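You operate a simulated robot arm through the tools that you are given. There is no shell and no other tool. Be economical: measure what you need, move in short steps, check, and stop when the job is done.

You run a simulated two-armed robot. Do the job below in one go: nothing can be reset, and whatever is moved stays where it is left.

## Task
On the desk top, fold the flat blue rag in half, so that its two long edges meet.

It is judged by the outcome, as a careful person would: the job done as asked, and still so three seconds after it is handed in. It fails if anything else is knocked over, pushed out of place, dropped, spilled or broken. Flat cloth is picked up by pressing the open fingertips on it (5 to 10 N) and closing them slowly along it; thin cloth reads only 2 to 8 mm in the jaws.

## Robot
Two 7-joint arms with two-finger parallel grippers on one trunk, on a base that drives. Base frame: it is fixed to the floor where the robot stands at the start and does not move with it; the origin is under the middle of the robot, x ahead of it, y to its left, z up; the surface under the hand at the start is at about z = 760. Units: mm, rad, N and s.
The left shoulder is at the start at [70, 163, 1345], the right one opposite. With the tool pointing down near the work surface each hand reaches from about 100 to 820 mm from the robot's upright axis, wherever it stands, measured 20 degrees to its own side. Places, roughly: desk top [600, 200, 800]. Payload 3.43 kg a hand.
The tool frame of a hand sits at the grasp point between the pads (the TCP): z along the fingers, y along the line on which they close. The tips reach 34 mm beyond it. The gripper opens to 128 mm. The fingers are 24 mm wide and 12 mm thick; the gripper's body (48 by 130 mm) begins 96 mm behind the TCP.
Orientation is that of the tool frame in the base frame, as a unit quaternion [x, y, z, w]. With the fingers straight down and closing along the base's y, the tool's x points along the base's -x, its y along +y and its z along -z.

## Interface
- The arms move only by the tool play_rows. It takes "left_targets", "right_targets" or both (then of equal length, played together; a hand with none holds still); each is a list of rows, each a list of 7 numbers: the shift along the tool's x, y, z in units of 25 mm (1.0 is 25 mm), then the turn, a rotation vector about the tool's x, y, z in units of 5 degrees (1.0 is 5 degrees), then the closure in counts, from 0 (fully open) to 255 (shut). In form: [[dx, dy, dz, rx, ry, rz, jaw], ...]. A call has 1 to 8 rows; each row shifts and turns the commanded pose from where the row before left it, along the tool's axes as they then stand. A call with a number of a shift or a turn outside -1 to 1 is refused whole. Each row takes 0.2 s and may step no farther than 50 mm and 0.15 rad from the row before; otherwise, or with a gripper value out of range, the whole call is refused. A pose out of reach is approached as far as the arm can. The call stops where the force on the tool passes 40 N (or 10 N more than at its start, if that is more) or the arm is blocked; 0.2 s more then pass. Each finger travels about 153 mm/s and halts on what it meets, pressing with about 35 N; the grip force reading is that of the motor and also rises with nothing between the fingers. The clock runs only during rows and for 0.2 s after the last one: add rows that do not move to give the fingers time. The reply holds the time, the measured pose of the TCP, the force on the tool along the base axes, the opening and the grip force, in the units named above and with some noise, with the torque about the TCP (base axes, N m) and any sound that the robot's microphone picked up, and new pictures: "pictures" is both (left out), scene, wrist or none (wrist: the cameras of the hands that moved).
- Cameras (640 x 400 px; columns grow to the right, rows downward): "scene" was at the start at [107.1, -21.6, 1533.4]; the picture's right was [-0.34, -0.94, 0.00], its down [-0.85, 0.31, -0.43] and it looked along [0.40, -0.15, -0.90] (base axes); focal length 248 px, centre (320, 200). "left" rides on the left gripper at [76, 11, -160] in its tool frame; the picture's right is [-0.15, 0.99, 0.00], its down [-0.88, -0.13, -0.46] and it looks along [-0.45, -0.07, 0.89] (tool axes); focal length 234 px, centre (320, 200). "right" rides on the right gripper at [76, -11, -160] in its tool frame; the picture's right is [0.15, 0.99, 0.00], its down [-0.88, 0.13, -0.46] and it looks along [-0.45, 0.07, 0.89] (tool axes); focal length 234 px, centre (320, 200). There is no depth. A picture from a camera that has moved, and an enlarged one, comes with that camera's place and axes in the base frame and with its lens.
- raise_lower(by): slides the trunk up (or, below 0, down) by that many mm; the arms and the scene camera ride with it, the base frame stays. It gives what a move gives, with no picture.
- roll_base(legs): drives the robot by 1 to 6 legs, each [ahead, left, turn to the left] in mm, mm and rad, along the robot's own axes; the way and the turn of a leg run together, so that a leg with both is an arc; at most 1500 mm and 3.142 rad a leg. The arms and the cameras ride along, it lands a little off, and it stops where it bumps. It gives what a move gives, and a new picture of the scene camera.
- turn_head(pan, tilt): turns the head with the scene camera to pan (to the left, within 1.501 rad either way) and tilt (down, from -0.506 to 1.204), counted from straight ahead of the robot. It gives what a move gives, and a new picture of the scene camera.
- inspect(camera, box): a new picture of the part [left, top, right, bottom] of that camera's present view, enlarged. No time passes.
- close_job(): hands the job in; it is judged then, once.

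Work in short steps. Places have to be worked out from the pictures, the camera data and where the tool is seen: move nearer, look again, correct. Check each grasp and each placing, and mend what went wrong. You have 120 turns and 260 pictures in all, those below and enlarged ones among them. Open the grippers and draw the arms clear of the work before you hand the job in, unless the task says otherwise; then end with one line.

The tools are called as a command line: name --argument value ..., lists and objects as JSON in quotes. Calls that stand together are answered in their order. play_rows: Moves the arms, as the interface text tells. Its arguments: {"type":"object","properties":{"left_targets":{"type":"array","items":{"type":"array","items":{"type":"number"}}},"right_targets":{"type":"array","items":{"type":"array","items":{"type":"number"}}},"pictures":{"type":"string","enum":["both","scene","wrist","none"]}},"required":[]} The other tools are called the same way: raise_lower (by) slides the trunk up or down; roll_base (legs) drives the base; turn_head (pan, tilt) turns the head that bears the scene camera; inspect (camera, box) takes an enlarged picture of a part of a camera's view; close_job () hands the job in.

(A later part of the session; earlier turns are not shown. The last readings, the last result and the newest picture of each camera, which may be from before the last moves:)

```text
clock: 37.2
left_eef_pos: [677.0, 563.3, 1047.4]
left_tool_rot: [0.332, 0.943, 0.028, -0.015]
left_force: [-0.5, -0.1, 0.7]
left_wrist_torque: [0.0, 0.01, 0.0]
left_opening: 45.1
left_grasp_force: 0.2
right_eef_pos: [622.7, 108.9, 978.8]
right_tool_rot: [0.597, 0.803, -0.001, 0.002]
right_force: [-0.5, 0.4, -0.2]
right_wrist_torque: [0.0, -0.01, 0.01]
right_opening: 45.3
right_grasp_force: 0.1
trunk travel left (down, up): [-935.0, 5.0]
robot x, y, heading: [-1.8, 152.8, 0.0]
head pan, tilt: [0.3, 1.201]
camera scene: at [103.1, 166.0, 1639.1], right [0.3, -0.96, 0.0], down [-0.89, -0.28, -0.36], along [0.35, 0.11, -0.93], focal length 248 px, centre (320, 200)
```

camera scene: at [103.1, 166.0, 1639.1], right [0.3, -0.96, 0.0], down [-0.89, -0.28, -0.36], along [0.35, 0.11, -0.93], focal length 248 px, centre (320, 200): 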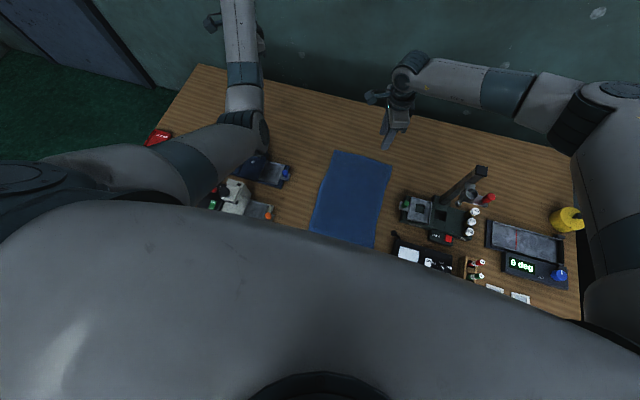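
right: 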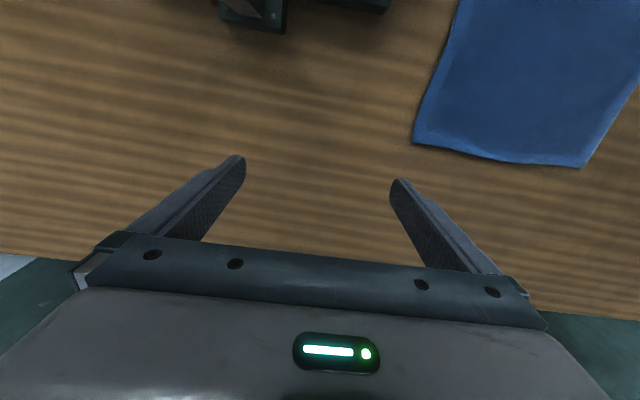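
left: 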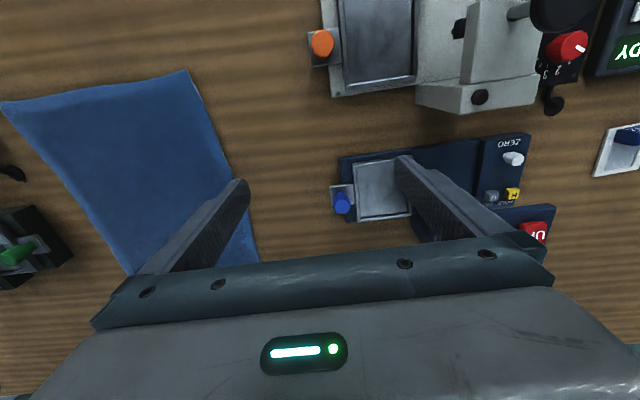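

The left arm is healthy again. Now I drive to the new stance: 330 mm left, then turn right about 0.75 rad, with both hands held high.

roll_base --legs '[[0, 330, 0]]'

roll_base --legs '[[0, 0, -0.75]]'

turn_head --pan 0.0 --tilt 1.0

```text
clock: 39.4
left_eef_pos: [675.8, 891.0, 1047.4]
left_tool_rot: [0.333, 0.942, 0.03, -0.015]
left_force: [-1.0, 0.3, -0.1]
left_wrist_torque: [0.06, 0.02, 0.04]
left_opening: 45.2
left_grasp_force: 0.1
right_eef_pos: [621.3, 435.6, 979.1]
right_tool_rot: [0.597, 0.802, 0.0, 0.0]
right_force: [0.0, -1.6, 0.1]
right_wrist_torque: [0.04, 0.03, 0.0]
right_opening: 45.1
right_grasp_force: 0.0
trunk travel left (down, up): [-935.0, 5.0]
robot x, y, heading: [1.4, 483.7, -0.004]
head pan, tilt: [0.3, 1.201]
camera scene: at [103.1, 493.4, 1639.1], right [0.29, -0.96, 0.0], down [-0.89, -0.27, -0.36], along [0.35, 0.11, -0.93], focal length 248 px, centre (320, 200)
```

scene: 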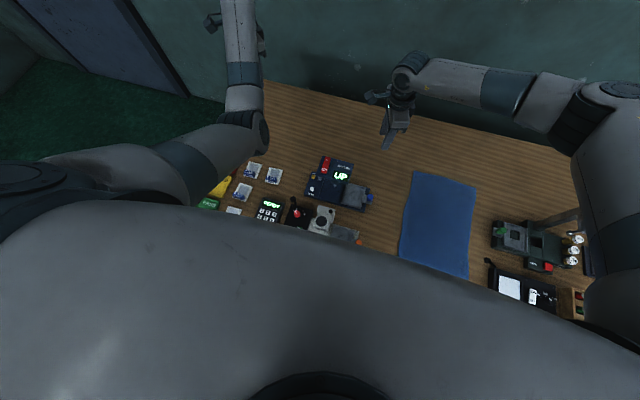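

```text
clock: 41.8
left_eef_pos: [775.7, 315.7, 1047.7]
left_tool_rot: [0.656, 0.754, 0.032, -0.002]
left_force: [0.7, 1.1, -0.2]
left_wrist_torque: [0.03, -0.01, 0.02]
left_opening: 45.0
left_grasp_force: 0.0
right_eef_pos: [423.4, 22.7, 978.5]
right_tool_rot: [0.851, 0.525, 0.0, 0.0]
right_force: [0.9, -0.7, 0.5]
right_wrist_torque: [-0.01, -0.01, -0.03]
right_opening: 45.5
right_grasp_force: 0.1
trunk travel left (down, up): [-935.0, 5.0]
robot x, y, heading: [-2.9, 479.2, -0.758]
head pan, tilt: [0.3, 1.201]
camera scene: at [86.5, 419.9, 1639.1], right [-0.44, -0.9, 0.0], down [-0.84, 0.41, -0.36], along [0.32, -0.16, -0.93], focal length 248 px, centre (320, 200)
```

scene: 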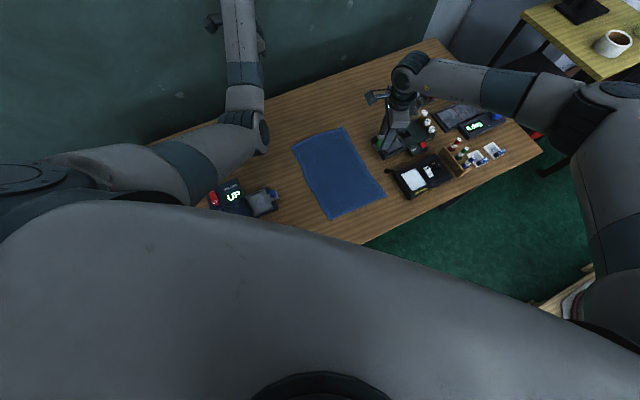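

```text
clock: 42.6
left_eef_pos: [774.2, 314.3, 1046.9]
left_tool_rot: [0.657, 0.753, 0.033, -0.002]
left_force: [1.6, 0.2, 0.2]
left_wrist_torque: [-0.02, -0.05, 0.03]
left_opening: 45.4
left_grasp_force: 0.1
right_eef_pos: [422.4, 21.4, 978.2]
right_tool_rot: [0.851, 0.524, 0.0, 0.0]
right_force: [-0.2, -0.4, -0.5]
right_wrist_torque: [0.02, 0.01, 0.01]
right_opening: 45.2
right_grasp_force: 0.0
trunk travel left (down, up): [-935.0, 5.0]
robot x, y, heading: [2.7, 478.3, -0.755]
head pan, tilt: [0.0, 1.0]
camera scene: at [86.4, 396.3, 1651.7], right [-0.69, -0.73, 0.0], down [-0.61, 0.58, -0.54], along [0.39, -0.37, -0.84], focal length 248 px, centre (320, 200)
```

scene: 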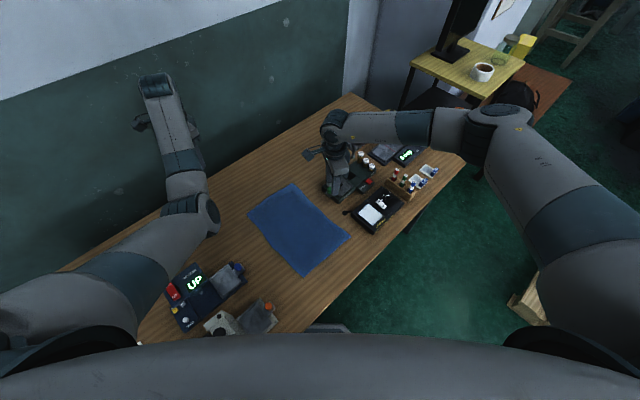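

The stance is good. I zoom in on the rag to re-measure it.

inspect --camera "scene" --box '[230, 170, 370, 290]'

```text
3.33 times, centred on (300, 230) of scene
camera zoom: at [86.4, 396.3, 1651.7], right [-0.69, -0.73, 0.0], down [-0.61, 0.58, -0.54], along [0.39, -0.37, -0.84], focal length 826 px, centre (387, 100)
```

zoom: 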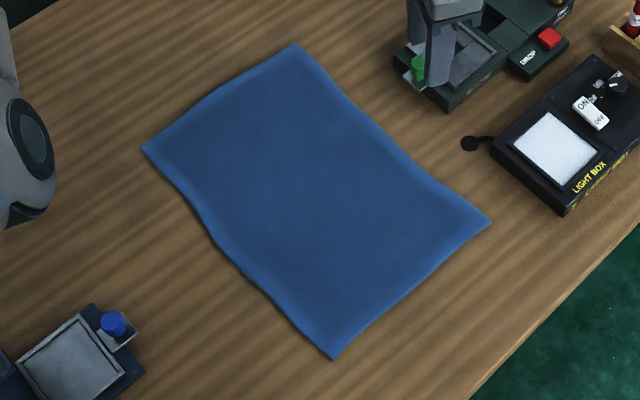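

The rag hasn't moved: A(656,274), B(653,31), C(297,32), D(303,271). I align both hands so they close along world x.

play_rows --left_targets '[[0, 0, 0, 0.09, -0.09, 0.27, 165], [0, 0, 0, 0.09, -0.09, 0.27, 165], [0, 0, 0, 0.09, -0.09, 0.27, 165], [0, 0, 0, 0.09, -0.09, 0.27, 165], [0, 0, 0, 0.09, -0.09, 0.27, 165], [0, 0, 0, 0.09, -0.09, 0.27, 165]]' --right_targets '[[0, 0, 0, 0, 0, -0.88, 165], [0, 0, 0, 0, 0, -0.88, 165], [0, 0, 0, 0, 0, -0.88, 165], [0, 0, 0, 0, 0, -0.88, 165], [0, 0, 0, 0, 0, -0.88, 165], [0, 0, 0, 0, 0, -0.88, 165]]' --pictures "none"

play_rows --left_targets '[[-0.23, -0.77, 0.4, 0, 0, 0, 165], [-0.23, -0.77, 0.4, 0, 0, 0, 165], [-0.23, -0.77, 0.4, 0, 0, 0, 165], [-0.23, -0.77, 0.4, 0, 0, 0, 165], [-0.23, -0.77, 0.4, 0, 0, 0, 165], [-0.23, -0.77, 0.4, 0, 0, 0, 165]]' --right_targets '[[0.9, -0.1, 0, 0, 0, 0, 165], [0.9, -0.1, 0, 0, 0, 0, 165], [0.9, -0.1, 0, 0, 0, 0, 165], [0.9, -0.1, 0, 0, 0, 0, 165], [0.9, -0.1, 0, 0, 0, 0, 165], [0.9, -0.1, 0, 0, 0, 0, 165]]' --pictures "scene"

```text
clock: 44.0
left_eef_pos: [774.9, 315.2, 1046.3]
left_tool_rot: [0.709, 0.705, -0.001, -0.003]
left_force: [0.0, -0.1, 0.7]
left_wrist_torque: [0.05, -0.04, 0.01]
left_opening: 45.0
left_grasp_force: 0.2
right_eef_pos: [423.7, 22.5, 979.8]
right_tool_rot: [0.709, 0.705, 0.0, 0.001]
right_force: [-0.4, 0.4, -0.3]
right_wrist_torque: [-0.01, -0.01, -0.01]
right_opening: 45.4
right_grasp_force: 0.0
trunk travel left (down, up): [-935.0, 5.0]
robot x, y, heading: [1.4, 477.0, -0.761]
head pan, tilt: [0.0, 1.0]
```

```text
clock: 45.4
left_eef_pos: [660.0, 280.5, 987.9]
left_tool_rot: [0.709, 0.705, -0.001, -0.003]
left_force: [0.6, 0.4, -0.6]
left_wrist_torque: [0.01, 0.0, 0.0]
left_opening: 45.0
left_grasp_force: 0.0
right_eef_pos: [408.1, 157.7, 978.7]
right_tool_rot: [0.709, 0.706, 0.0, 0.001]
right_force: [-0.7, 0.2, 0.0]
right_wrist_torque: [-0.01, -0.02, 0.03]
right_opening: 44.9
right_grasp_force: 0.1
trunk travel left (down, up): [-935.0, 5.0]
robot x, y, heading: [-3.0, 479.0, -0.758]
head pan, tilt: [0.0, 1.0]
camera scene: at [86.3, 397.4, 1651.8], right [-0.69, -0.73, 0.0], down [-0.61, 0.58, -0.54], along [0.39, -0.37, -0.84], focal length 248 px, centre (320, 200)
```

scene: 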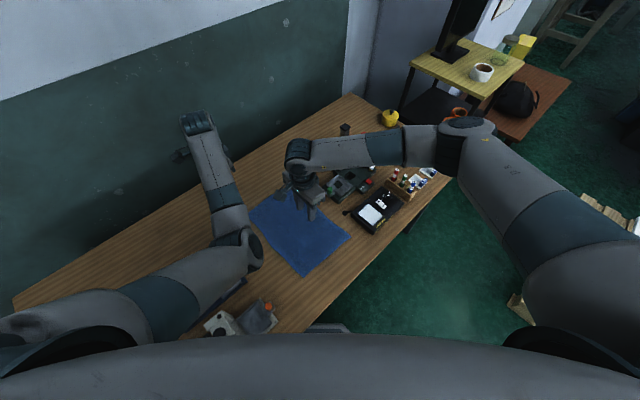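

Both follow well. I continue the left hand to its grip point above A and bring the right hand partway, watching the clearance to the left elbow.

play_rows --left_targets '[[-0.1, -0.3, 1, 0, 0, 0, 165], [-0.1, -0.3, 1, 0, 0, 0, 165], [-0.1, -0.3, 1, 0, 0, 0, 165], [-0.1, -0.3, 1, 0, 0, 0, 165], [-0.1, -0.3, 1, 0, 0, 0, 165], [0, -0.1, 0.8, 0, 0, 0, 165]]' --right_targets '[[0.6, -0.3, 0.5, 0, 0, 0, 165], [0.6, -0.3, 0.5, 0, 0, 0, 165], [0.6, -0.3, 0.5, 0, 0, 0, 165], [0.6, -0.3, 0.5, 0, 0, 0, 165], [0, 0, 0.5, 0, 0, 0, 165], [0, 0, 0.5, 0, 0, 0, 165]]' --pictures "scene"

```text
clock: 46.8
left_eef_pos: [617.3, 268.4, 841.9]
left_tool_rot: [0.709, 0.705, 0.0, -0.003]
left_force: [0.3, -0.2, -0.7]
left_wrist_torque: [-0.01, 0.02, 0.0]
left_opening: 45.2
left_grasp_force: 0.1
right_eef_pos: [378.9, 216.8, 903.4]
right_tool_rot: [0.709, 0.706, -0.001, 0.0]
right_force: [0.3, -0.2, 0.5]
right_wrist_torque: [-0.01, 0.01, -0.01]
right_opening: 45.3
right_grasp_force: 0.1
trunk travel left (down, up): [-935.0, 5.0]
robot x, y, heading: [1.8, 477.1, -0.759]
head pan, tilt: [0.0, 1.0]
camera scene: at [87.0, 396.3, 1651.7], right [-0.69, -0.73, 0.0], down [-0.61, 0.58, -0.54], along [0.39, -0.37, -0.84], focal length 248 px, centre (320, 200)
```

scene: 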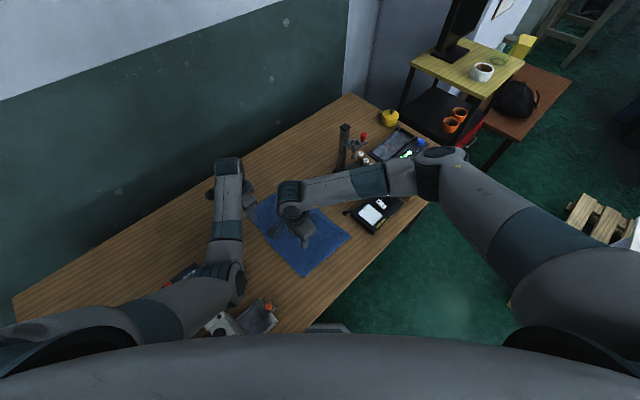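

There is good clearance. I bring the right hand to its grip point above corner D.

play_rows --right_targets '[[0.33, -0.27, 0.4, 0, 0, 0, 165], [0.33, -0.27, 0.4, 0, 0, 0, 165], [0.33, -0.27, 0.4, 0, 0, 0, 165], [0.33, -0.27, 0.4, 0, 0, 0, 165], [0.33, -0.27, 0.4, 0, 0, 0, 165], [0.33, -0.27, 0.4, 0, 0, 0, 165]]' --pictures "scene"

inspect --camera "right" --box '[0, 0, 640, 400]'

inspect --camera "left" --box '[0, 0, 640, 400]'

```text
clock: 48.2
left_eef_pos: [618.5, 268.8, 841.0]
left_tool_rot: [0.709, 0.705, -0.001, -0.003]
left_force: [0.6, 0.5, -0.2]
left_wrist_torque: [0.01, 0.0, -0.02]
left_opening: 45.2
left_grasp_force: 0.0
right_eef_pos: [337.4, 267.7, 844.0]
right_tool_rot: [0.709, 0.705, -0.001, 0.0]
right_force: [-0.5, 0.2, 0.2]
right_wrist_torque: [0.01, 0.02, 0.02]
right_opening: 45.2
right_grasp_force: 0.0
trunk travel left (down, up): [-935.0, 5.0]
robot x, y, heading: [0.8, 478.1, -0.754]
head pan, tilt: [0.0, 1.0]
camera scene: at [86.4, 396.8, 1651.8], right [-0.69, -0.73, 0.0], down [-0.61, 0.58, -0.54], along [0.39, -0.37, -0.84], focal length 248 px, centre (320, 200)
```

scene: 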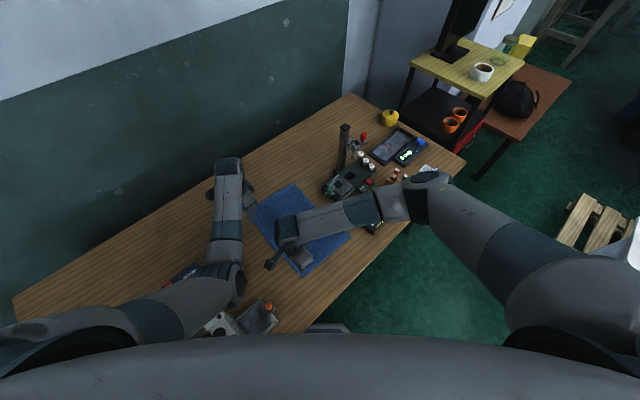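

```text
1.00 times, centred on (320, 200) of right (not enlarged: the box is as wide or as high as the picture)
camera zoom: at [329.2, 342.9, 1002.9], right [0.99, 0.14, 0.0], down [0.13, -0.88, 0.46], along [0.06, -0.45, -0.89], focal length 234 px, centre (320, 200)
```

zoom: 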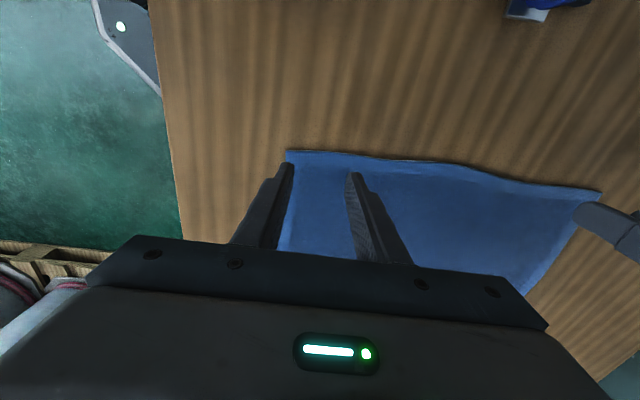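

```text
1.00 times, centred on (320, 200) of left (not enlarged: the box is as wide or as high as the picture)
camera zoom: at [630.2, 343.5, 1001.4], right [0.99, -0.15, -0.01], down [-0.13, -0.88, 0.45], along [-0.07, -0.45, -0.89], focal length 234 px, centre (320, 200)
```

zoom: 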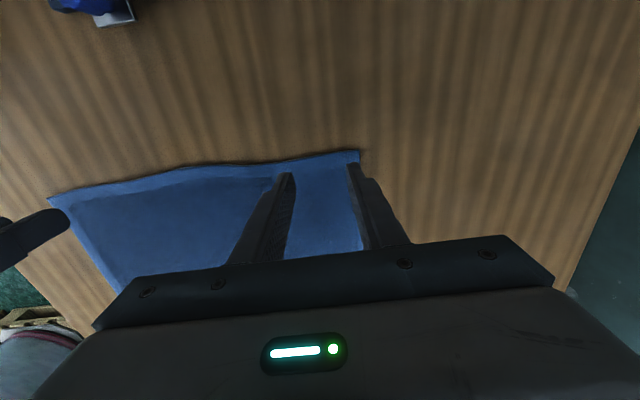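

Both grippers are set over the edge near their corners. Before gripping, I dry-run the path across at a safe height to confirm both arms reach.

play_rows --left_targets '[[-1, 0, -0.4, 0, 0, 0, 165], [-1, 0, -0.4, 0, 0, 0, 165], [-1, 0, 0, 0, 0, 0, 165], [-1, 0, 0, 0, 0, 0, 165], [-1, 0, 0, 0, 0, 0, 165], [-1, 0, 0, 0, 0, 0, 165], [-1, 0, 0, 0, 0, 0, 165], [-1, 0, 0, 0, 0, 0, 165]]' --right_targets '[[-1, 0, -0.4, 0, 0, 0, 165], [-1, 0, -0.4, 0, 0, 0, 165], [-1, 0, 0, 0, 0, 0, 165], [-1, 0, 0, 0, 0, 0, 165], [-1, 0, 0, 0, 0, 0, 165], [-1, 0, 0, 0, 0, 0, 165], [-1, 0, 0, 0, 0, 0, 165], [-1, 0, 0, 0, 0, 0, 165]]' --pictures "scene"

play_rows --left_targets '[[-1, 0, 0, 0, 0, 0, 165], [-1, 0, 0.5, 0, 0, 0, 165]]' --right_targets '[[-1, 0, 0, 0, 0, 0, 165], [-1, 0, 0.5, 0, 0, 0, 165]]' --pictures "scene"

```text
clock: 50.0
left_eef_pos: [616.6, 67.5, 861.0]
left_tool_rot: [0.708, 0.706, 0.0, -0.003]
left_force: [-0.3, -1.1, 0.0]
left_wrist_torque: [-0.03, 0.02, -0.01]
left_opening: 45.1
left_grasp_force: 0.0
right_eef_pos: [337.5, 65.2, 864.1]
right_tool_rot: [0.708, 0.706, 0.0, 0.0]
right_force: [-0.4, 0.0, 0.0]
right_wrist_torque: [0.0, 0.01, 0.05]
right_opening: 45.2
right_grasp_force: 0.0
trunk travel left (down, up): [-935.0, 5.0]
robot x, y, heading: [-2.6, 482.5, -0.759]
head pan, tilt: [0.0, 1.0]
camera scene: at [86.0, 394.1, 1651.5], right [-0.69, -0.73, 0.0], down [-0.61, 0.58, -0.54], along [0.39, -0.37, -0.84], focal length 248 px, centre (320, 200)
```

scene: 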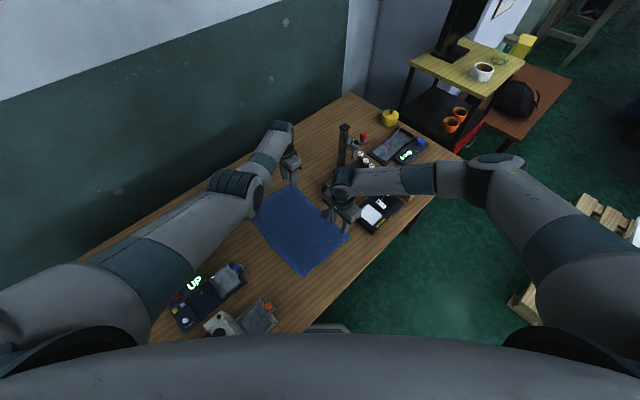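

```text
clock: 50.6
left_eef_pos: [607.7, 48.5, 865.0]
left_tool_rot: [0.709, 0.705, -0.001, -0.003]
left_force: [-0.1, -0.3, 0.5]
left_wrist_torque: [0.04, -0.01, -0.03]
left_opening: 45.2
left_grasp_force: 0.0
left hand out of reach, approached as far as the arm can: row 1, 2
right_eef_pos: [337.4, 15.3, 851.9]
right_tool_rot: [0.709, 0.705, 0.0, 0.0]
right_force: [0.1, 0.2, 0.0]
right_wrist_torque: [0.02, -0.04, 0.02]
right_opening: 45.3
right_grasp_force: 0.0
trunk travel left (down, up): [-935.0, 5.0]
robot x, y, heading: [-0.1, 483.0, -0.754]
head pan, tilt: [0.0, 1.0]
camera scene: at [86.1, 395.3, 1651.7], right [-0.69, -0.73, 0.0], down [-0.61, 0.58, -0.54], along [0.39, -0.37, -0.84], focal length 248 px, centre (320, 200)
```

scene: 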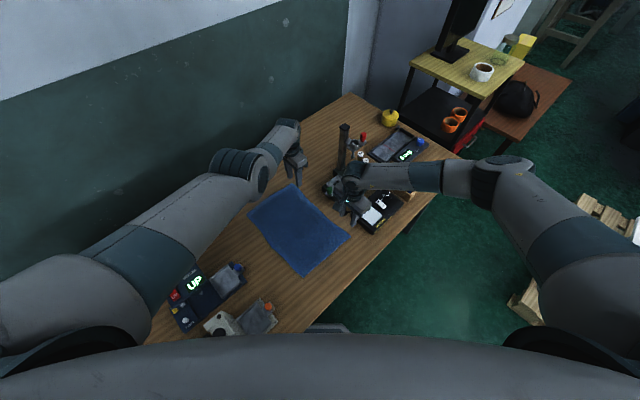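

The left hand just runs out of reach at y≈50. A lower trunk will give it more, so I bring the hands back and up, then lower the trunk by 110.

play_rows --left_targets '[[0.5, 0, -0.6, 0, 0, 0, 165], [0.9, 0, -0.6, 0, 0, 0, 165], [0.9, 0, -0.6, 0, 0, 0, 165], [0.9, 0, -0.6, 0, 0, 0, 165], [0.9, 0, -0.6, 0, 0, 0, 165], [0.9, 0.1, -0.6, 0, 0, 0, 165], [0.9, 0.1, -0.6, 0, 0, 0, 165], [0.9, 0.2, -0.6, 0, 0, 0, 165]]' --right_targets '[[1, 0, -0.6, 0, 0, 0, 165], [1, 0, -0.6, 0, 0, 0, 165], [1, 0, -0.6, 0, 0, 0, 165], [1, 0, -0.6, 0, 0, 0, 165], [1, 0, -0.6, 0, 0, 0, 165], [1, 0, -0.6, 0, 0, 0, 165], [1, 0, -0.6, 0, 0, 0, 165], [1, 0, -0.6, 0, 0, 0, 165]]' --pictures "none"

raise_lower --by -110

```text
clock: 52.4
left_eef_pos: [619.7, 220.4, 985.8]
left_tool_rot: [0.709, 0.706, -0.002, -0.003]
left_force: [0.3, 0.0, -0.3]
left_wrist_torque: [-0.01, 0.01, 0.02]
left_opening: 45.4
left_grasp_force: 0.1
right_eef_pos: [338.8, 217.6, 973.2]
right_tool_rot: [0.709, 0.705, -0.002, 0.0]
right_force: [0.6, 0.1, 0.0]
right_wrist_torque: [-0.03, 0.02, 0.02]
right_opening: 45.3
right_grasp_force: 0.2
trunk travel left (down, up): [-935.0, 5.0]
robot x, y, heading: [-0.2, 478.9, -0.76]
head pan, tilt: [0.0, 1.0]
```

```text
clock: 53.8
left_eef_pos: [618.4, 218.3, 875.3]
left_tool_rot: [0.709, 0.705, 0.0, -0.003]
left_force: [0.1, 0.3, 0.2]
left_wrist_torque: [0.0, -0.01, -0.01]
left_opening: 45.4
left_grasp_force: 0.0
right_eef_pos: [338.1, 215.1, 861.8]
right_tool_rot: [0.709, 0.706, -0.001, 0.0]
right_force: [0.0, -0.1, -0.4]
right_wrist_torque: [0.01, -0.03, 0.01]
right_opening: 45.5
right_grasp_force: 0.0
trunk travel left (down, up): [-825.0, 115.0]
robot x, y, heading: [-1.8, 481.1, -0.757]
head pan, tilt: [0.0, 1.0]
```

I test again: left hand to y≈25, right hand to D.

play_rows --left_targets '[[-0.97, 0, 0, 0, 0, 0, 165], [-0.97, 0, 0, 0, 0, 0, 165], [-0.97, 0, 0, 0, 0, 0, 165], [-0.97, 0, 0, 0, 0, 0, 165], [-0.97, 0, 0, 0, 0, 0, 165], [-0.97, 0, 0.3, 0, 0, 0, 165], [-0.97, 0, 0.3, 0, 0, 0, 165], [-0.97, 0, 0.3, 0, 0, 0, 165]]' --right_targets '[[0.24, 0, 0, 0, 0, 0, 165], [0.24, 0, 0, 0, 0, 0, 165], [0.24, 0, 0, 0, 0, 0, 165], [0.24, 0, 0, 0, 0, 0, 165], [0.24, 0, 0, 0, 0, 0, 165], [0.24, 0, 0, 0, 0, 0, 165], [0.24, 0, 0, 0, 0, 0, 165], [0.24, 0, 0, 0, 0, 0, 165]]' --pictures "none"

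```text
clock: 55.6
left_eef_pos: [616.9, 24.0, 852.5]
left_tool_rot: [0.709, 0.705, 0.0, -0.003]
left_force: [-0.7, 0.3, 0.3]
left_wrist_torque: [-0.01, -0.02, -0.02]
left_opening: 45.4
left_grasp_force: 0.0
right_eef_pos: [340.0, 264.9, 863.1]
right_tool_rot: [0.708, 0.706, -0.001, 0.0]
right_force: [0.2, 0.2, -0.5]
right_wrist_torque: [0.04, -0.01, -0.03]
right_opening: 45.5
right_grasp_force: 0.1
trunk travel left (down, up): [-825.0, 115.0]
robot x, y, heading: [0.8, 477.3, -0.756]
head pan, tilt: [0.0, 1.0]
```

Both reach. I return the left hand to the edge.

play_rows --left_targets '[[1, 0, 0, 0, 0, 0, 165], [1, 0, 0, 0, 0, 0, 165], [1, 0, 0, 0, 0, 0, 165], [1, 0, 0, 0, 0, 0, 165], [1, 0, 0, 0, 0, 0, 165], [1, 0, 0, 0, 0, 0, 165], [1, 0, 0, 0, 0, 0, 165], [1, 0, 0, 0, 0, 0, 165]]' --pictures "none"

play_rows --left_targets '[[0.75, 0.1, 0, 0, 0, 0, 165], [0.75, 0, 0, 0, 0, 0, 165], [0, 0, 0.9, 0, 0, 0, 165], [0, 0, 0.9, 0, 0, 0, 165]]' --right_targets '[[-0.05, 0, 0.55, 0, 0, 0, 165], [-0.05, 0, 0.55, 0, 0, 0, 165], [0, 0, 0.55, 0, 0, 0, 165], [0, 0, 0.55, 0, 0, 0, 165]]' --pictures "both"

```text
clock: 57.4
left_eef_pos: [617.2, 226.5, 852.4]
left_tool_rot: [0.709, 0.705, -0.001, -0.002]
left_force: [0.0, 0.1, -0.4]
left_wrist_torque: [-0.02, -0.01, 0.0]
left_opening: 45.2
left_grasp_force: 0.1
right_eef_pos: [338.8, 264.0, 862.2]
right_tool_rot: [0.709, 0.705, -0.002, 0.0]
right_force: [-0.6, 0.3, -0.4]
right_wrist_torque: [-0.02, 0.02, 0.01]
right_opening: 45.5
right_grasp_force: 0.1
trunk travel left (down, up): [-825.0, 115.0]
robot x, y, heading: [3.9, 480.7, -0.76]
head pan, tilt: [0.0, 1.0]
```

```text
clock: 58.4
left_eef_pos: [622.1, 263.9, 809.5]
left_tool_rot: [0.708, 0.706, -0.001, -0.002]
left_force: [0.5, 0.0, 0.1]
left_wrist_torque: [-0.04, 0.01, 0.02]
left_opening: 45.2
left_grasp_force: 0.0
right_eef_pos: [338.3, 261.8, 806.3]
right_tool_rot: [0.709, 0.706, 0.0, 0.0]
right_force: [-0.7, 0.4, 0.1]
right_wrist_torque: [0.01, 0.04, -0.01]
right_opening: 45.4
right_grasp_force: 0.0
trunk travel left (down, up): [-825.0, 115.0]
robot x, y, heading: [5.5, 478.8, -0.762]
head pan, tilt: [0.0, 1.0]
camera scene: at [87.0, 397.0, 1541.8], right [-0.69, -0.73, 0.0], down [-0.61, 0.58, -0.54], along [0.39, -0.37, -0.84], focal length 248 px, centre (320, 200)
camera right: at [329.7, 337.6, 966.3], right [0.99, 0.14, 0.0], down [0.13, -0.88, 0.46], along [0.06, -0.45, -0.89], focal length 234 px, centre (320, 200)
camera left: at [633.9, 338.4, 968.5], right [0.99, -0.15, -0.01], down [-0.13, -0.88, 0.45], along [-0.07, -0.45, -0.89], focal length 234 px, centre (320, 200)
```

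scene: 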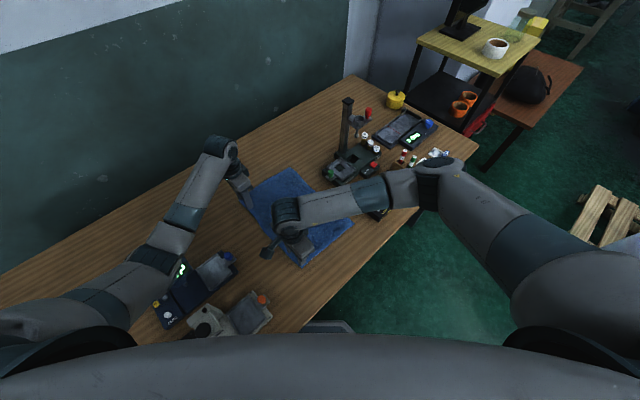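
right: 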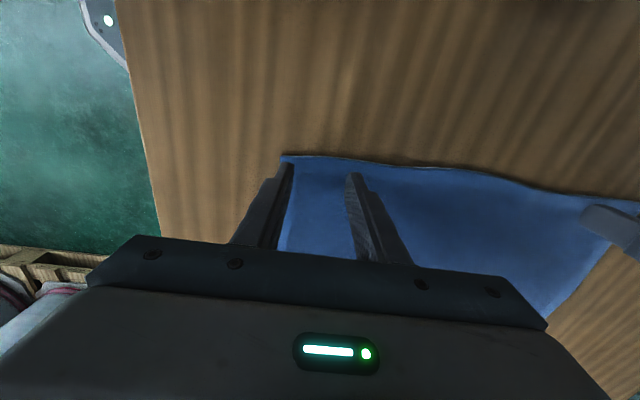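
left: 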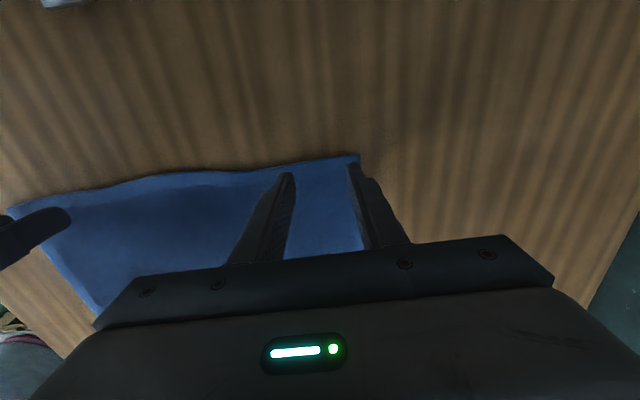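

I shift both hands about 8 mm inward from the corners and ease them down to contact.

play_rows --left_targets '[[0, -0.3, 0, 0, 0, 0, 165], [0, 0, 0.2, 0, 0, 0, 165], [0, 0, 0.2, 0, 0, 0, 165], [0, 0, 0.1, 0, 0, 0, 165]]' --right_targets '[[0, 0.3, 0, 0, 0, 0, 165], [0, 0, 0.2, 0, 0, 0, 165], [0, 0, 0.15, 0, 0, 0, 165], [0, 0, 0.05, 0, 0, 0, 165]]' --pictures "none"

```text
clock: 59.4
left_eef_pos: [613.7, 263.3, 798.3]
left_tool_rot: [0.708, 0.706, 0.0, -0.002]
left_force: [-0.8, 0.9, 5.1]
left_wrist_torque: [0.03, -0.01, 0.06]
left_opening: 44.8
left_grasp_force: 0.1
right_eef_pos: [346.1, 261.1, 798.6]
right_tool_rot: [0.709, 0.706, 0.0, 0.001]
right_force: [0.6, -0.1, 4.3]
right_wrist_torque: [-0.06, -0.01, 0.0]
right_opening: 45.1
right_grasp_force: 0.1
trunk travel left (down, up): [-825.0, 115.0]
robot x, y, heading: [-0.8, 481.1, -0.759]
head pan, tilt: [0.0, 1.0]
```

Contact is 4–5 N on both. I press slightly more and close slowly.

play_rows --left_targets '[[0, 0, 0.05, 0, 0, 0, 165], [0, 0, 0, 0, 0, 0, 176], [0, 0, 0, 0, 0, 0, 187], [0, 0, 0, 0, 0, 0, 198], [0, 0, 0, 0, 0, 0, 209], [0, 0, 0, 0, 0, 0, 220]]' --right_targets '[[0, 0, 0.06, 0, 0, 0, 165], [0, 0, 0, 0, 0, 0, 176], [0, 0, 0, 0, 0, 0, 187], [0, 0, 0, 0, 0, 0, 198], [0, 0, 0, 0, 0, 0, 209], [0, 0, 0, 0, 0, 0, 220]]' --pictures "wrist"

```text
clock: 60.8
left_eef_pos: [611.7, 263.5, 795.9]
left_tool_rot: [0.71, 0.705, 0.0, -0.002]
left_force: [-1.5, -1.3, 14.0]
left_wrist_torque: [-0.07, 0.04, 0.02]
left_opening: 16.3
left_grasp_force: 0.1
right_eef_pos: [345.0, 262.6, 796.5]
right_tool_rot: [0.709, 0.705, -0.001, 0.001]
right_force: [3.3, 0.5, 17.2]
right_wrist_torque: [0.03, -0.06, 0.01]
right_opening: 16.0
right_grasp_force: 0.1
trunk travel left (down, up): [-825.0, 115.0]
robot x, y, heading: [0.7, 483.3, -0.758]
head pan, tilt: [0.0, 1.0]
camera right: at [335.4, 337.9, 956.0], right [0.99, 0.14, 0.0], down [0.13, -0.88, 0.46], along [0.07, -0.45, -0.89], focal length 234 px, centre (320, 200)
camera left: at [624.3, 338.2, 956.4], right [0.99, -0.15, 0.0], down [-0.13, -0.88, 0.45], along [-0.07, -0.45, -0.89], focal length 234 px, centre (320, 200)
```

right: 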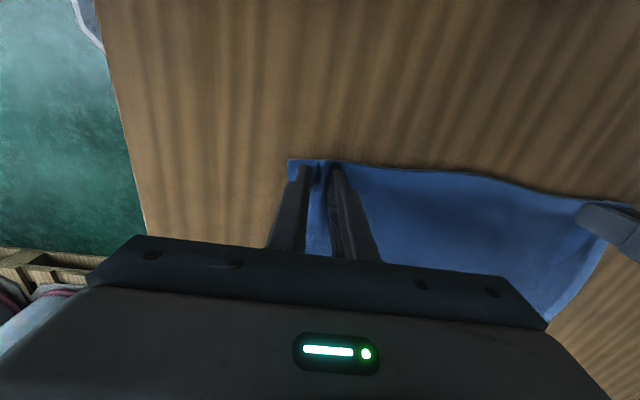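
left: 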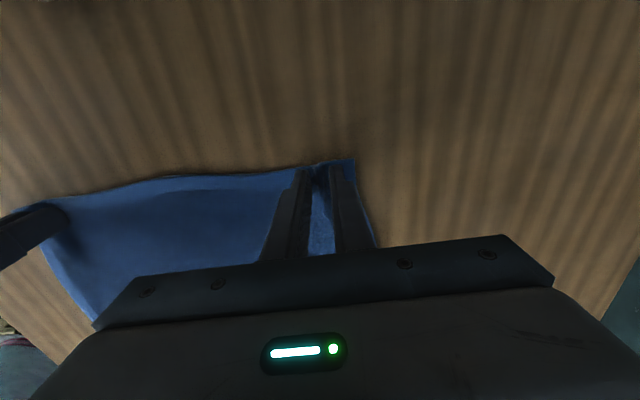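

Both are gathering a small ridge, but the force has risen to 14–17 N. I ease up about 1 mm and finish closing.

play_rows --left_targets '[[0, 0, -0.04, 0, 0, 0, 225], [0, 0, 0, 0, 0, 0, 235], [0, 0, 0, 0, 0, 0, 245], [0, 0, 0, 0, 0, 0, 255], [0, 0, 0, 0, 0, 0, 255]]' --right_targets '[[0, 0, -0.05, 0, 0, 0, 225], [0, 0, 0, 0, 0, 0, 235], [0, 0, 0, 0, 0, 0, 245], [0, 0, 0, 0, 0, 0, 255], [0, 0, 0, 0, 0, 0, 255]]' --pictures "wrist"

```text
clock: 62.0
left_eef_pos: [612.4, 263.6, 797.1]
left_tool_rot: [0.709, 0.706, -0.001, -0.003]
left_force: [-6.5, 0.3, 12.0]
left_wrist_torque: [0.0, 0.18, 0.01]
left_opening: 3.8
left_grasp_force: 34.9
right_eef_pos: [344.7, 261.8, 797.7]
right_tool_rot: [0.709, 0.705, 0.0, 0.001]
right_force: [6.4, -0.1, 7.3]
right_wrist_torque: [-0.03, -0.16, 0.0]
right_opening: 3.9
right_grasp_force: 35.0
trunk travel left (down, up): [-825.0, 115.0]
robot x, y, heading: [-1.0, 478.5, -0.758]
head pan, tilt: [0.0, 1.0]
camera right: at [335.8, 337.6, 956.6], right [0.99, 0.14, 0.0], down [0.13, -0.88, 0.46], along [0.07, -0.45, -0.89], focal length 234 px, centre (320, 200)
camera left: at [624.4, 338.2, 956.6], right [0.99, -0.15, -0.01], down [-0.13, -0.88, 0.45], along [-0.07, -0.45, -0.89], focal length 234 px, centre (320, 200)
```

right: 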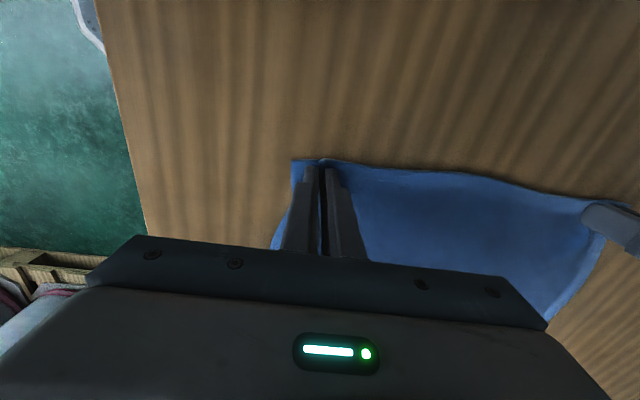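
left: 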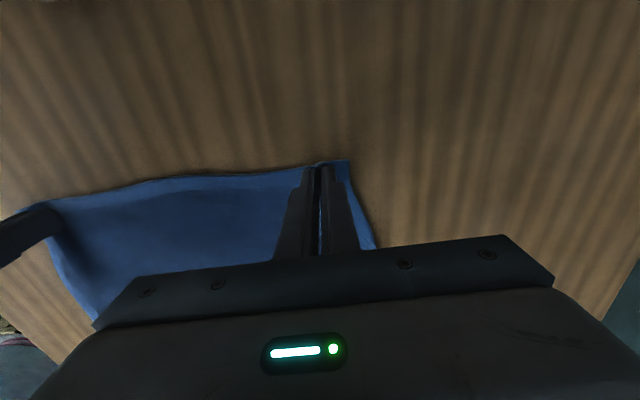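

Both grips hold (3.8 mm), but the pads overlap the edge by a full finger width, which would leave a wide turned-over hem. I'll regrip with only about 12 mm of overlap, so I open again gently.

play_rows --left_targets '[[0, 0, 0, 0, 0, 0, 235], [0, 0, 0, 0, 0, 0, 215], [0, 0, 0, 0, 0, 0, 195], [0, 0, 0, 0, 0, 0, 175], [0, 0, -0.5, 0, 0, 0, 165], [0.56, 0, 0, 0, 0, 0, 165]]' --right_targets '[[0, 0, 0, 0, 0, 0, 235], [0, 0, 0, 0, 0, 0, 215], [0, 0, 0, 0, 0, 0, 195], [0, 0, 0, 0, 0, 0, 175], [0, 0, -0.5, 0, 0, 0, 165], [0.56, 0, 0, 0, 0, 0, 165]]' --pictures "wrist"

```text
clock: 63.4
left_eef_pos: [612.3, 277.1, 808.2]
left_tool_rot: [0.709, 0.705, -0.002, -0.003]
left_force: [-0.3, 0.3, 0.3]
left_wrist_torque: [-0.03, -0.01, 0.03]
left_opening: 45.2
left_grasp_force: 0.1
right_eef_pos: [346.1, 276.5, 809.2]
right_tool_rot: [0.709, 0.705, -0.001, 0.001]
right_force: [-0.2, 0.9, 0.8]
right_wrist_torque: [-0.05, 0.0, 0.01]
right_opening: 45.4
right_grasp_force: 0.1
trunk travel left (down, up): [-825.0, 115.0]
robot x, y, heading: [-0.5, 482.3, -0.76]
head pan, tilt: [0.0, 1.0]
camera right: at [336.9, 352.4, 968.6], right [0.99, 0.14, 0.0], down [0.13, -0.88, 0.46], along [0.06, -0.45, -0.89], focal length 234 px, centre (320, 200)
camera left: at [625.5, 353.0, 968.2], right [0.99, -0.15, -0.01], down [-0.13, -0.88, 0.45], along [-0.07, -0.45, -0.89], focal length 234 px, centre (320, 200)
```

right: 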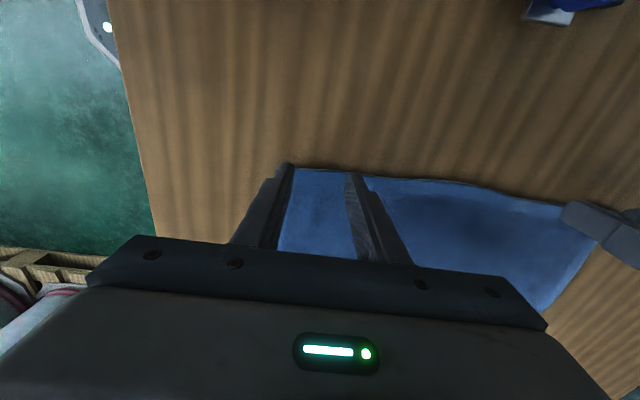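
left: 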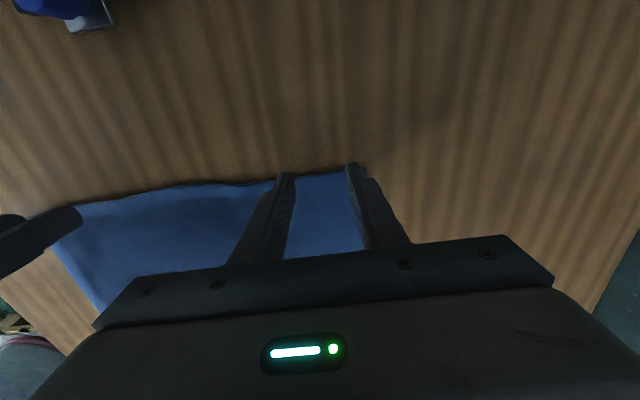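

The cloth relaxed flat, with its edge at y≈278, so the overlap is now about 13 mm. I press and close slowly again.

play_rows --left_targets '[[0, 0, 0.3, 0, 0, 0, 165], [0, 0, 0.17, 0, 0, 0, 165], [0, 0, 0, 0, 0, 0, 180], [0, 0, 0, 0, 0, 0, 195], [0, 0, 0, 0, 0, 0, 210], [0, 0, -0.04, 0, 0, 0, 225]]' --right_targets '[[0, 0, 0.3, 0, 0, 0, 165], [0, 0, 0.19, 0, 0, 0, 165], [0, 0, 0, 0, 0, 0, 180], [0, 0, 0, 0, 0, 0, 195], [0, 0, 0, 0, 0, 0, 210], [0, 0, -0.04, 0, 0, 0, 225]]' --pictures "none"

play_rows --left_targets '[[0, 0, 0, 0, 0, 0, 235], [0, 0, 0, 0, 0, 0, 245], [0, 0, 0, 0, 0, 0, 255], [0, 0, 0, 0, 0, 0, 255]]' --right_targets '[[0, 0, 0, 0, 0, 0, 235], [0, 0, 0, 0, 0, 0, 245], [0, 0, 0, 0, 0, 0, 255], [0, 0, 0, 0, 0, 0, 255]]' --pictures "wrist"

```text
clock: 64.8
left_eef_pos: [614.4, 276.6, 797.5]
left_tool_rot: [0.709, 0.705, -0.001, -0.003]
left_force: [-1.0, -0.1, 3.5]
left_wrist_torque: [-0.05, 0.06, 0.0]
left_opening: 15.0
left_grasp_force: 0.2
right_eef_pos: [346.2, 275.6, 798.0]
right_tool_rot: [0.709, 0.705, -0.001, 0.0]
right_force: [0.6, 1.1, 2.0]
right_wrist_torque: [0.02, 0.03, 0.01]
right_opening: 14.6
right_grasp_force: 0.1
trunk travel left (down, up): [-825.0, 115.0]
robot x, y, heading: [5.1, 480.0, -0.759]
head pan, tilt: [0.0, 1.0]
```

```text
clock: 65.8
left_eef_pos: [612.5, 276.6, 797.5]
left_tool_rot: [0.709, 0.705, -0.001, -0.003]
left_force: [-4.4, 0.7, 2.2]
left_wrist_torque: [0.0, 0.13, -0.05]
left_opening: 3.2
left_grasp_force: 35.0
right_eef_pos: [347.6, 274.8, 798.7]
right_tool_rot: [0.709, 0.705, -0.001, 0.0]
right_force: [4.3, -1.5, 3.5]
right_wrist_torque: [-0.05, -0.15, 0.02]
right_opening: 4.2
right_grasp_force: 35.0
trunk travel left (down, up): [-825.0, 115.0]
robot x, y, heading: [0.2, 480.6, -0.76]
head pan, tilt: [0.0, 1.0]
camera right: at [336.9, 350.8, 957.6], right [0.99, 0.14, 0.0], down [0.13, -0.88, 0.46], along [0.06, -0.45, -0.89], focal length 234 px, centre (320, 200)
camera left: at [625.5, 351.7, 957.4], right [0.99, -0.15, -0.01], down [-0.13, -0.88, 0.45], along [-0.07, -0.45, -0.89], focal length 234 px, centre (320, 200)
```

right: 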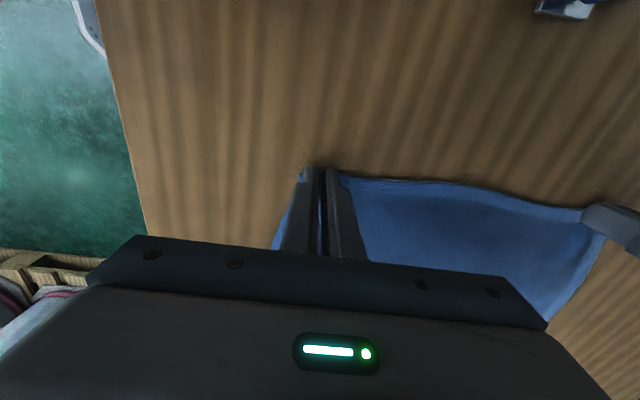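
left: 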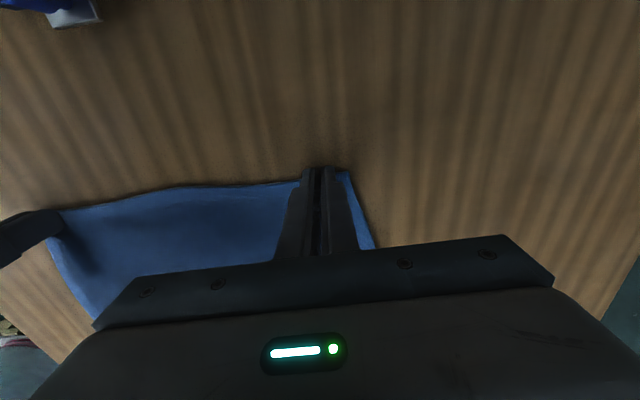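

Both grips hold (3.2 and 4.2 mm). I start the fold arc with the first 40° and check that the cloth comes along.

play_rows --left_targets '[[-0.06, -0.06, -0.71, 0, 0, 0, 255], [-0.2, 0, -0.69, 0, 0, 0, 255], [-0.32, 0, -0.65, 0, 0, 0, 255], [-0.43, 0, -0.59, 0, 0, 0, 255]]' --right_targets '[[-0.06, 0.06, -0.71, 0, 0, 0, 255], [-0.2, 0, -0.69, 0, 0, 0, 255], [-0.32, 0, -0.65, 0, 0, 0, 255], [-0.43, 0, -0.59, 0, 0, 0, 255]]' --pictures "both"

```text
clock: 66.8
left_eef_pos: [611.1, 250.6, 863.6]
left_tool_rot: [0.709, 0.706, 0.001, -0.004]
left_force: [-3.4, 0.3, -0.2]
left_wrist_torque: [0.02, 0.05, -0.04]
left_opening: 3.1
left_grasp_force: 35.3
right_eef_pos: [347.8, 248.4, 864.4]
right_tool_rot: [0.709, 0.706, -0.001, 0.001]
right_force: [3.2, -0.6, -0.2]
right_wrist_torque: [0.02, -0.1, 0.05]
right_opening: 4.1
right_grasp_force: 35.1
trunk travel left (down, up): [-825.0, 115.0]
robot x, y, heading: [-0.6, 478.9, -0.757]
head pan, tilt: [0.0, 1.0]
camera scene: at [86.2, 395.7, 1541.6], right [-0.69, -0.73, 0.0], down [-0.61, 0.58, -0.54], along [0.39, -0.37, -0.84], focal length 248 px, centre (320, 200)
camera right: at [338.0, 324.6, 1023.2], right [0.99, 0.14, 0.0], down [0.13, -0.88, 0.46], along [0.06, -0.45, -0.89], focal length 234 px, centre (320, 200)
camera left: at [624.6, 325.6, 1023.2], right [0.99, -0.15, -0.01], down [-0.13, -0.88, 0.45], along [-0.07, -0.45, -0.89], focal length 234 px, centre (320, 200)
```

scene: 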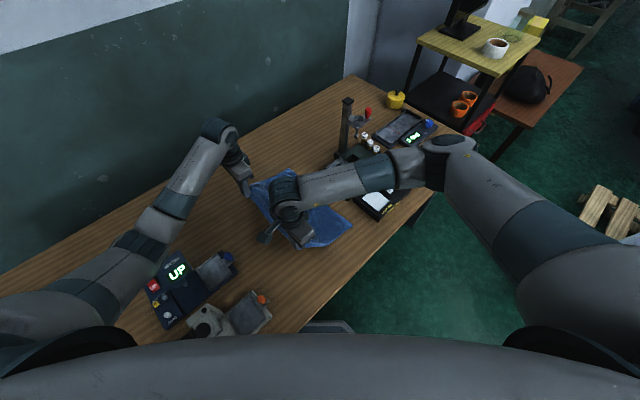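
right: 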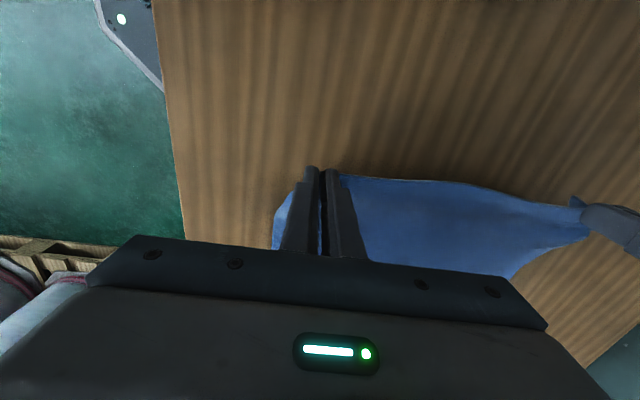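
left: 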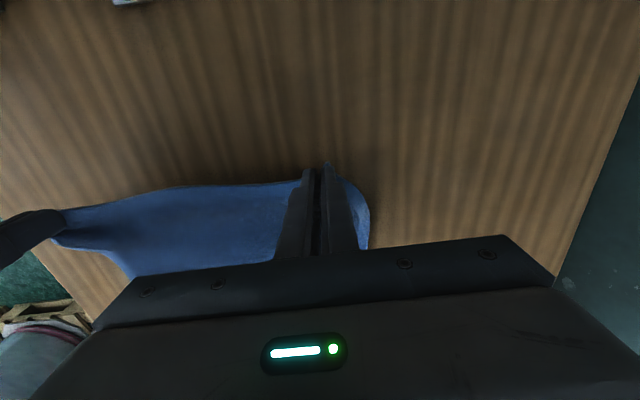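

The edge is held on both sides and lifting cleanly. I continue the arc to the top.

play_rows --left_targets '[[-0.53, 0, -0.51, 0, 0, 0, 255], [-0.62, 0, -0.41, 0, 0, 0, 255], [-0.68, 0, -0.3, 0, 0, 0, 255], [-0.73, 0, -0.19, 0, 0, 0, 255], [-0.75, 0, -0.06, 0, 0, 0, 255]]' --right_targets '[[-0.53, 0, -0.51, 0, 0, 0, 255], [-0.62, 0, -0.41, 0, 0, 0, 255], [-0.68, 0, -0.3, 0, 0, 0, 255], [-0.73, 0, -0.19, 0, 0, 0, 255], [-0.75, 0, -0.06, 0, 0, 0, 255]]' --pictures "both"

```text
clock: 68.0
left_eef_pos: [612.1, 166.4, 898.7]
left_tool_rot: [0.709, 0.705, 0.0, -0.004]
left_force: [-2.0, 0.1, -0.6]
left_wrist_torque: [-0.02, 0.02, -0.04]
left_opening: 3.1
left_grasp_force: 35.0
right_eef_pos: [347.1, 165.4, 900.3]
right_tool_rot: [0.708, 0.706, 0.001, 0.001]
right_force: [1.4, 0.0, 0.3]
right_wrist_torque: [0.02, -0.08, 0.04]
right_opening: 3.9
right_grasp_force: 34.9
trunk travel left (down, up): [-825.0, 115.0]
robot x, y, heading: [2.5, 480.3, -0.754]
head pan, tilt: [0.0, 1.0]
camera scene: at [86.0, 394.9, 1541.6], right [-0.69, -0.73, 0.0], down [-0.61, 0.58, -0.54], along [0.39, -0.37, -0.84], focal length 248 px, centre (320, 200)
camera right: at [337.8, 241.8, 1059.9], right [0.99, 0.14, 0.0], down [0.13, -0.88, 0.46], along [0.06, -0.45, -0.89], focal length 234 px, centre (320, 200)
camera left: at [623.5, 242.1, 1059.1], right [0.99, -0.15, -0.01], down [-0.13, -0.88, 0.45], along [-0.07, -0.45, -0.89], focal length 234 px, centre (320, 200)
```

scene: 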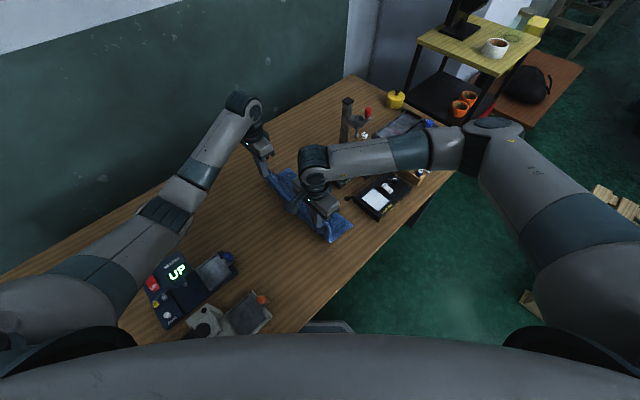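
right: 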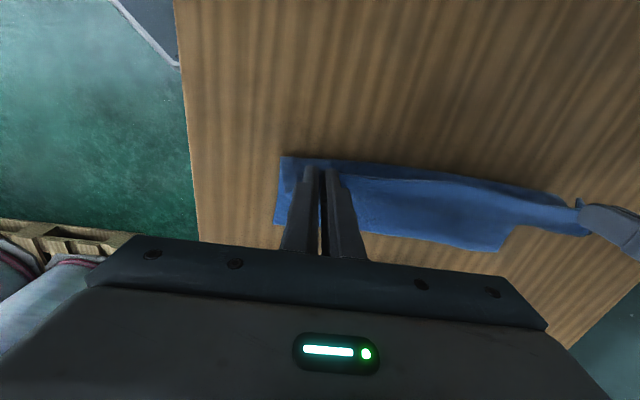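
left: 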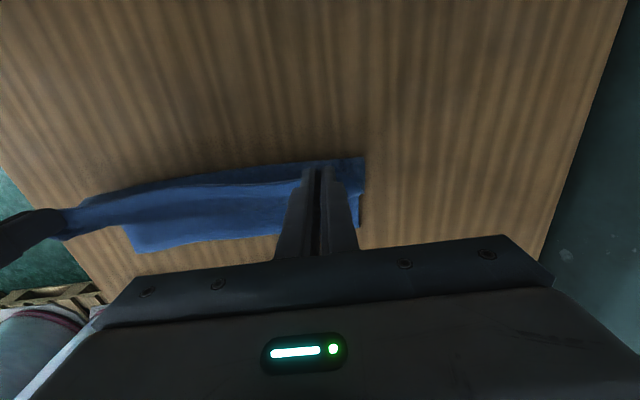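

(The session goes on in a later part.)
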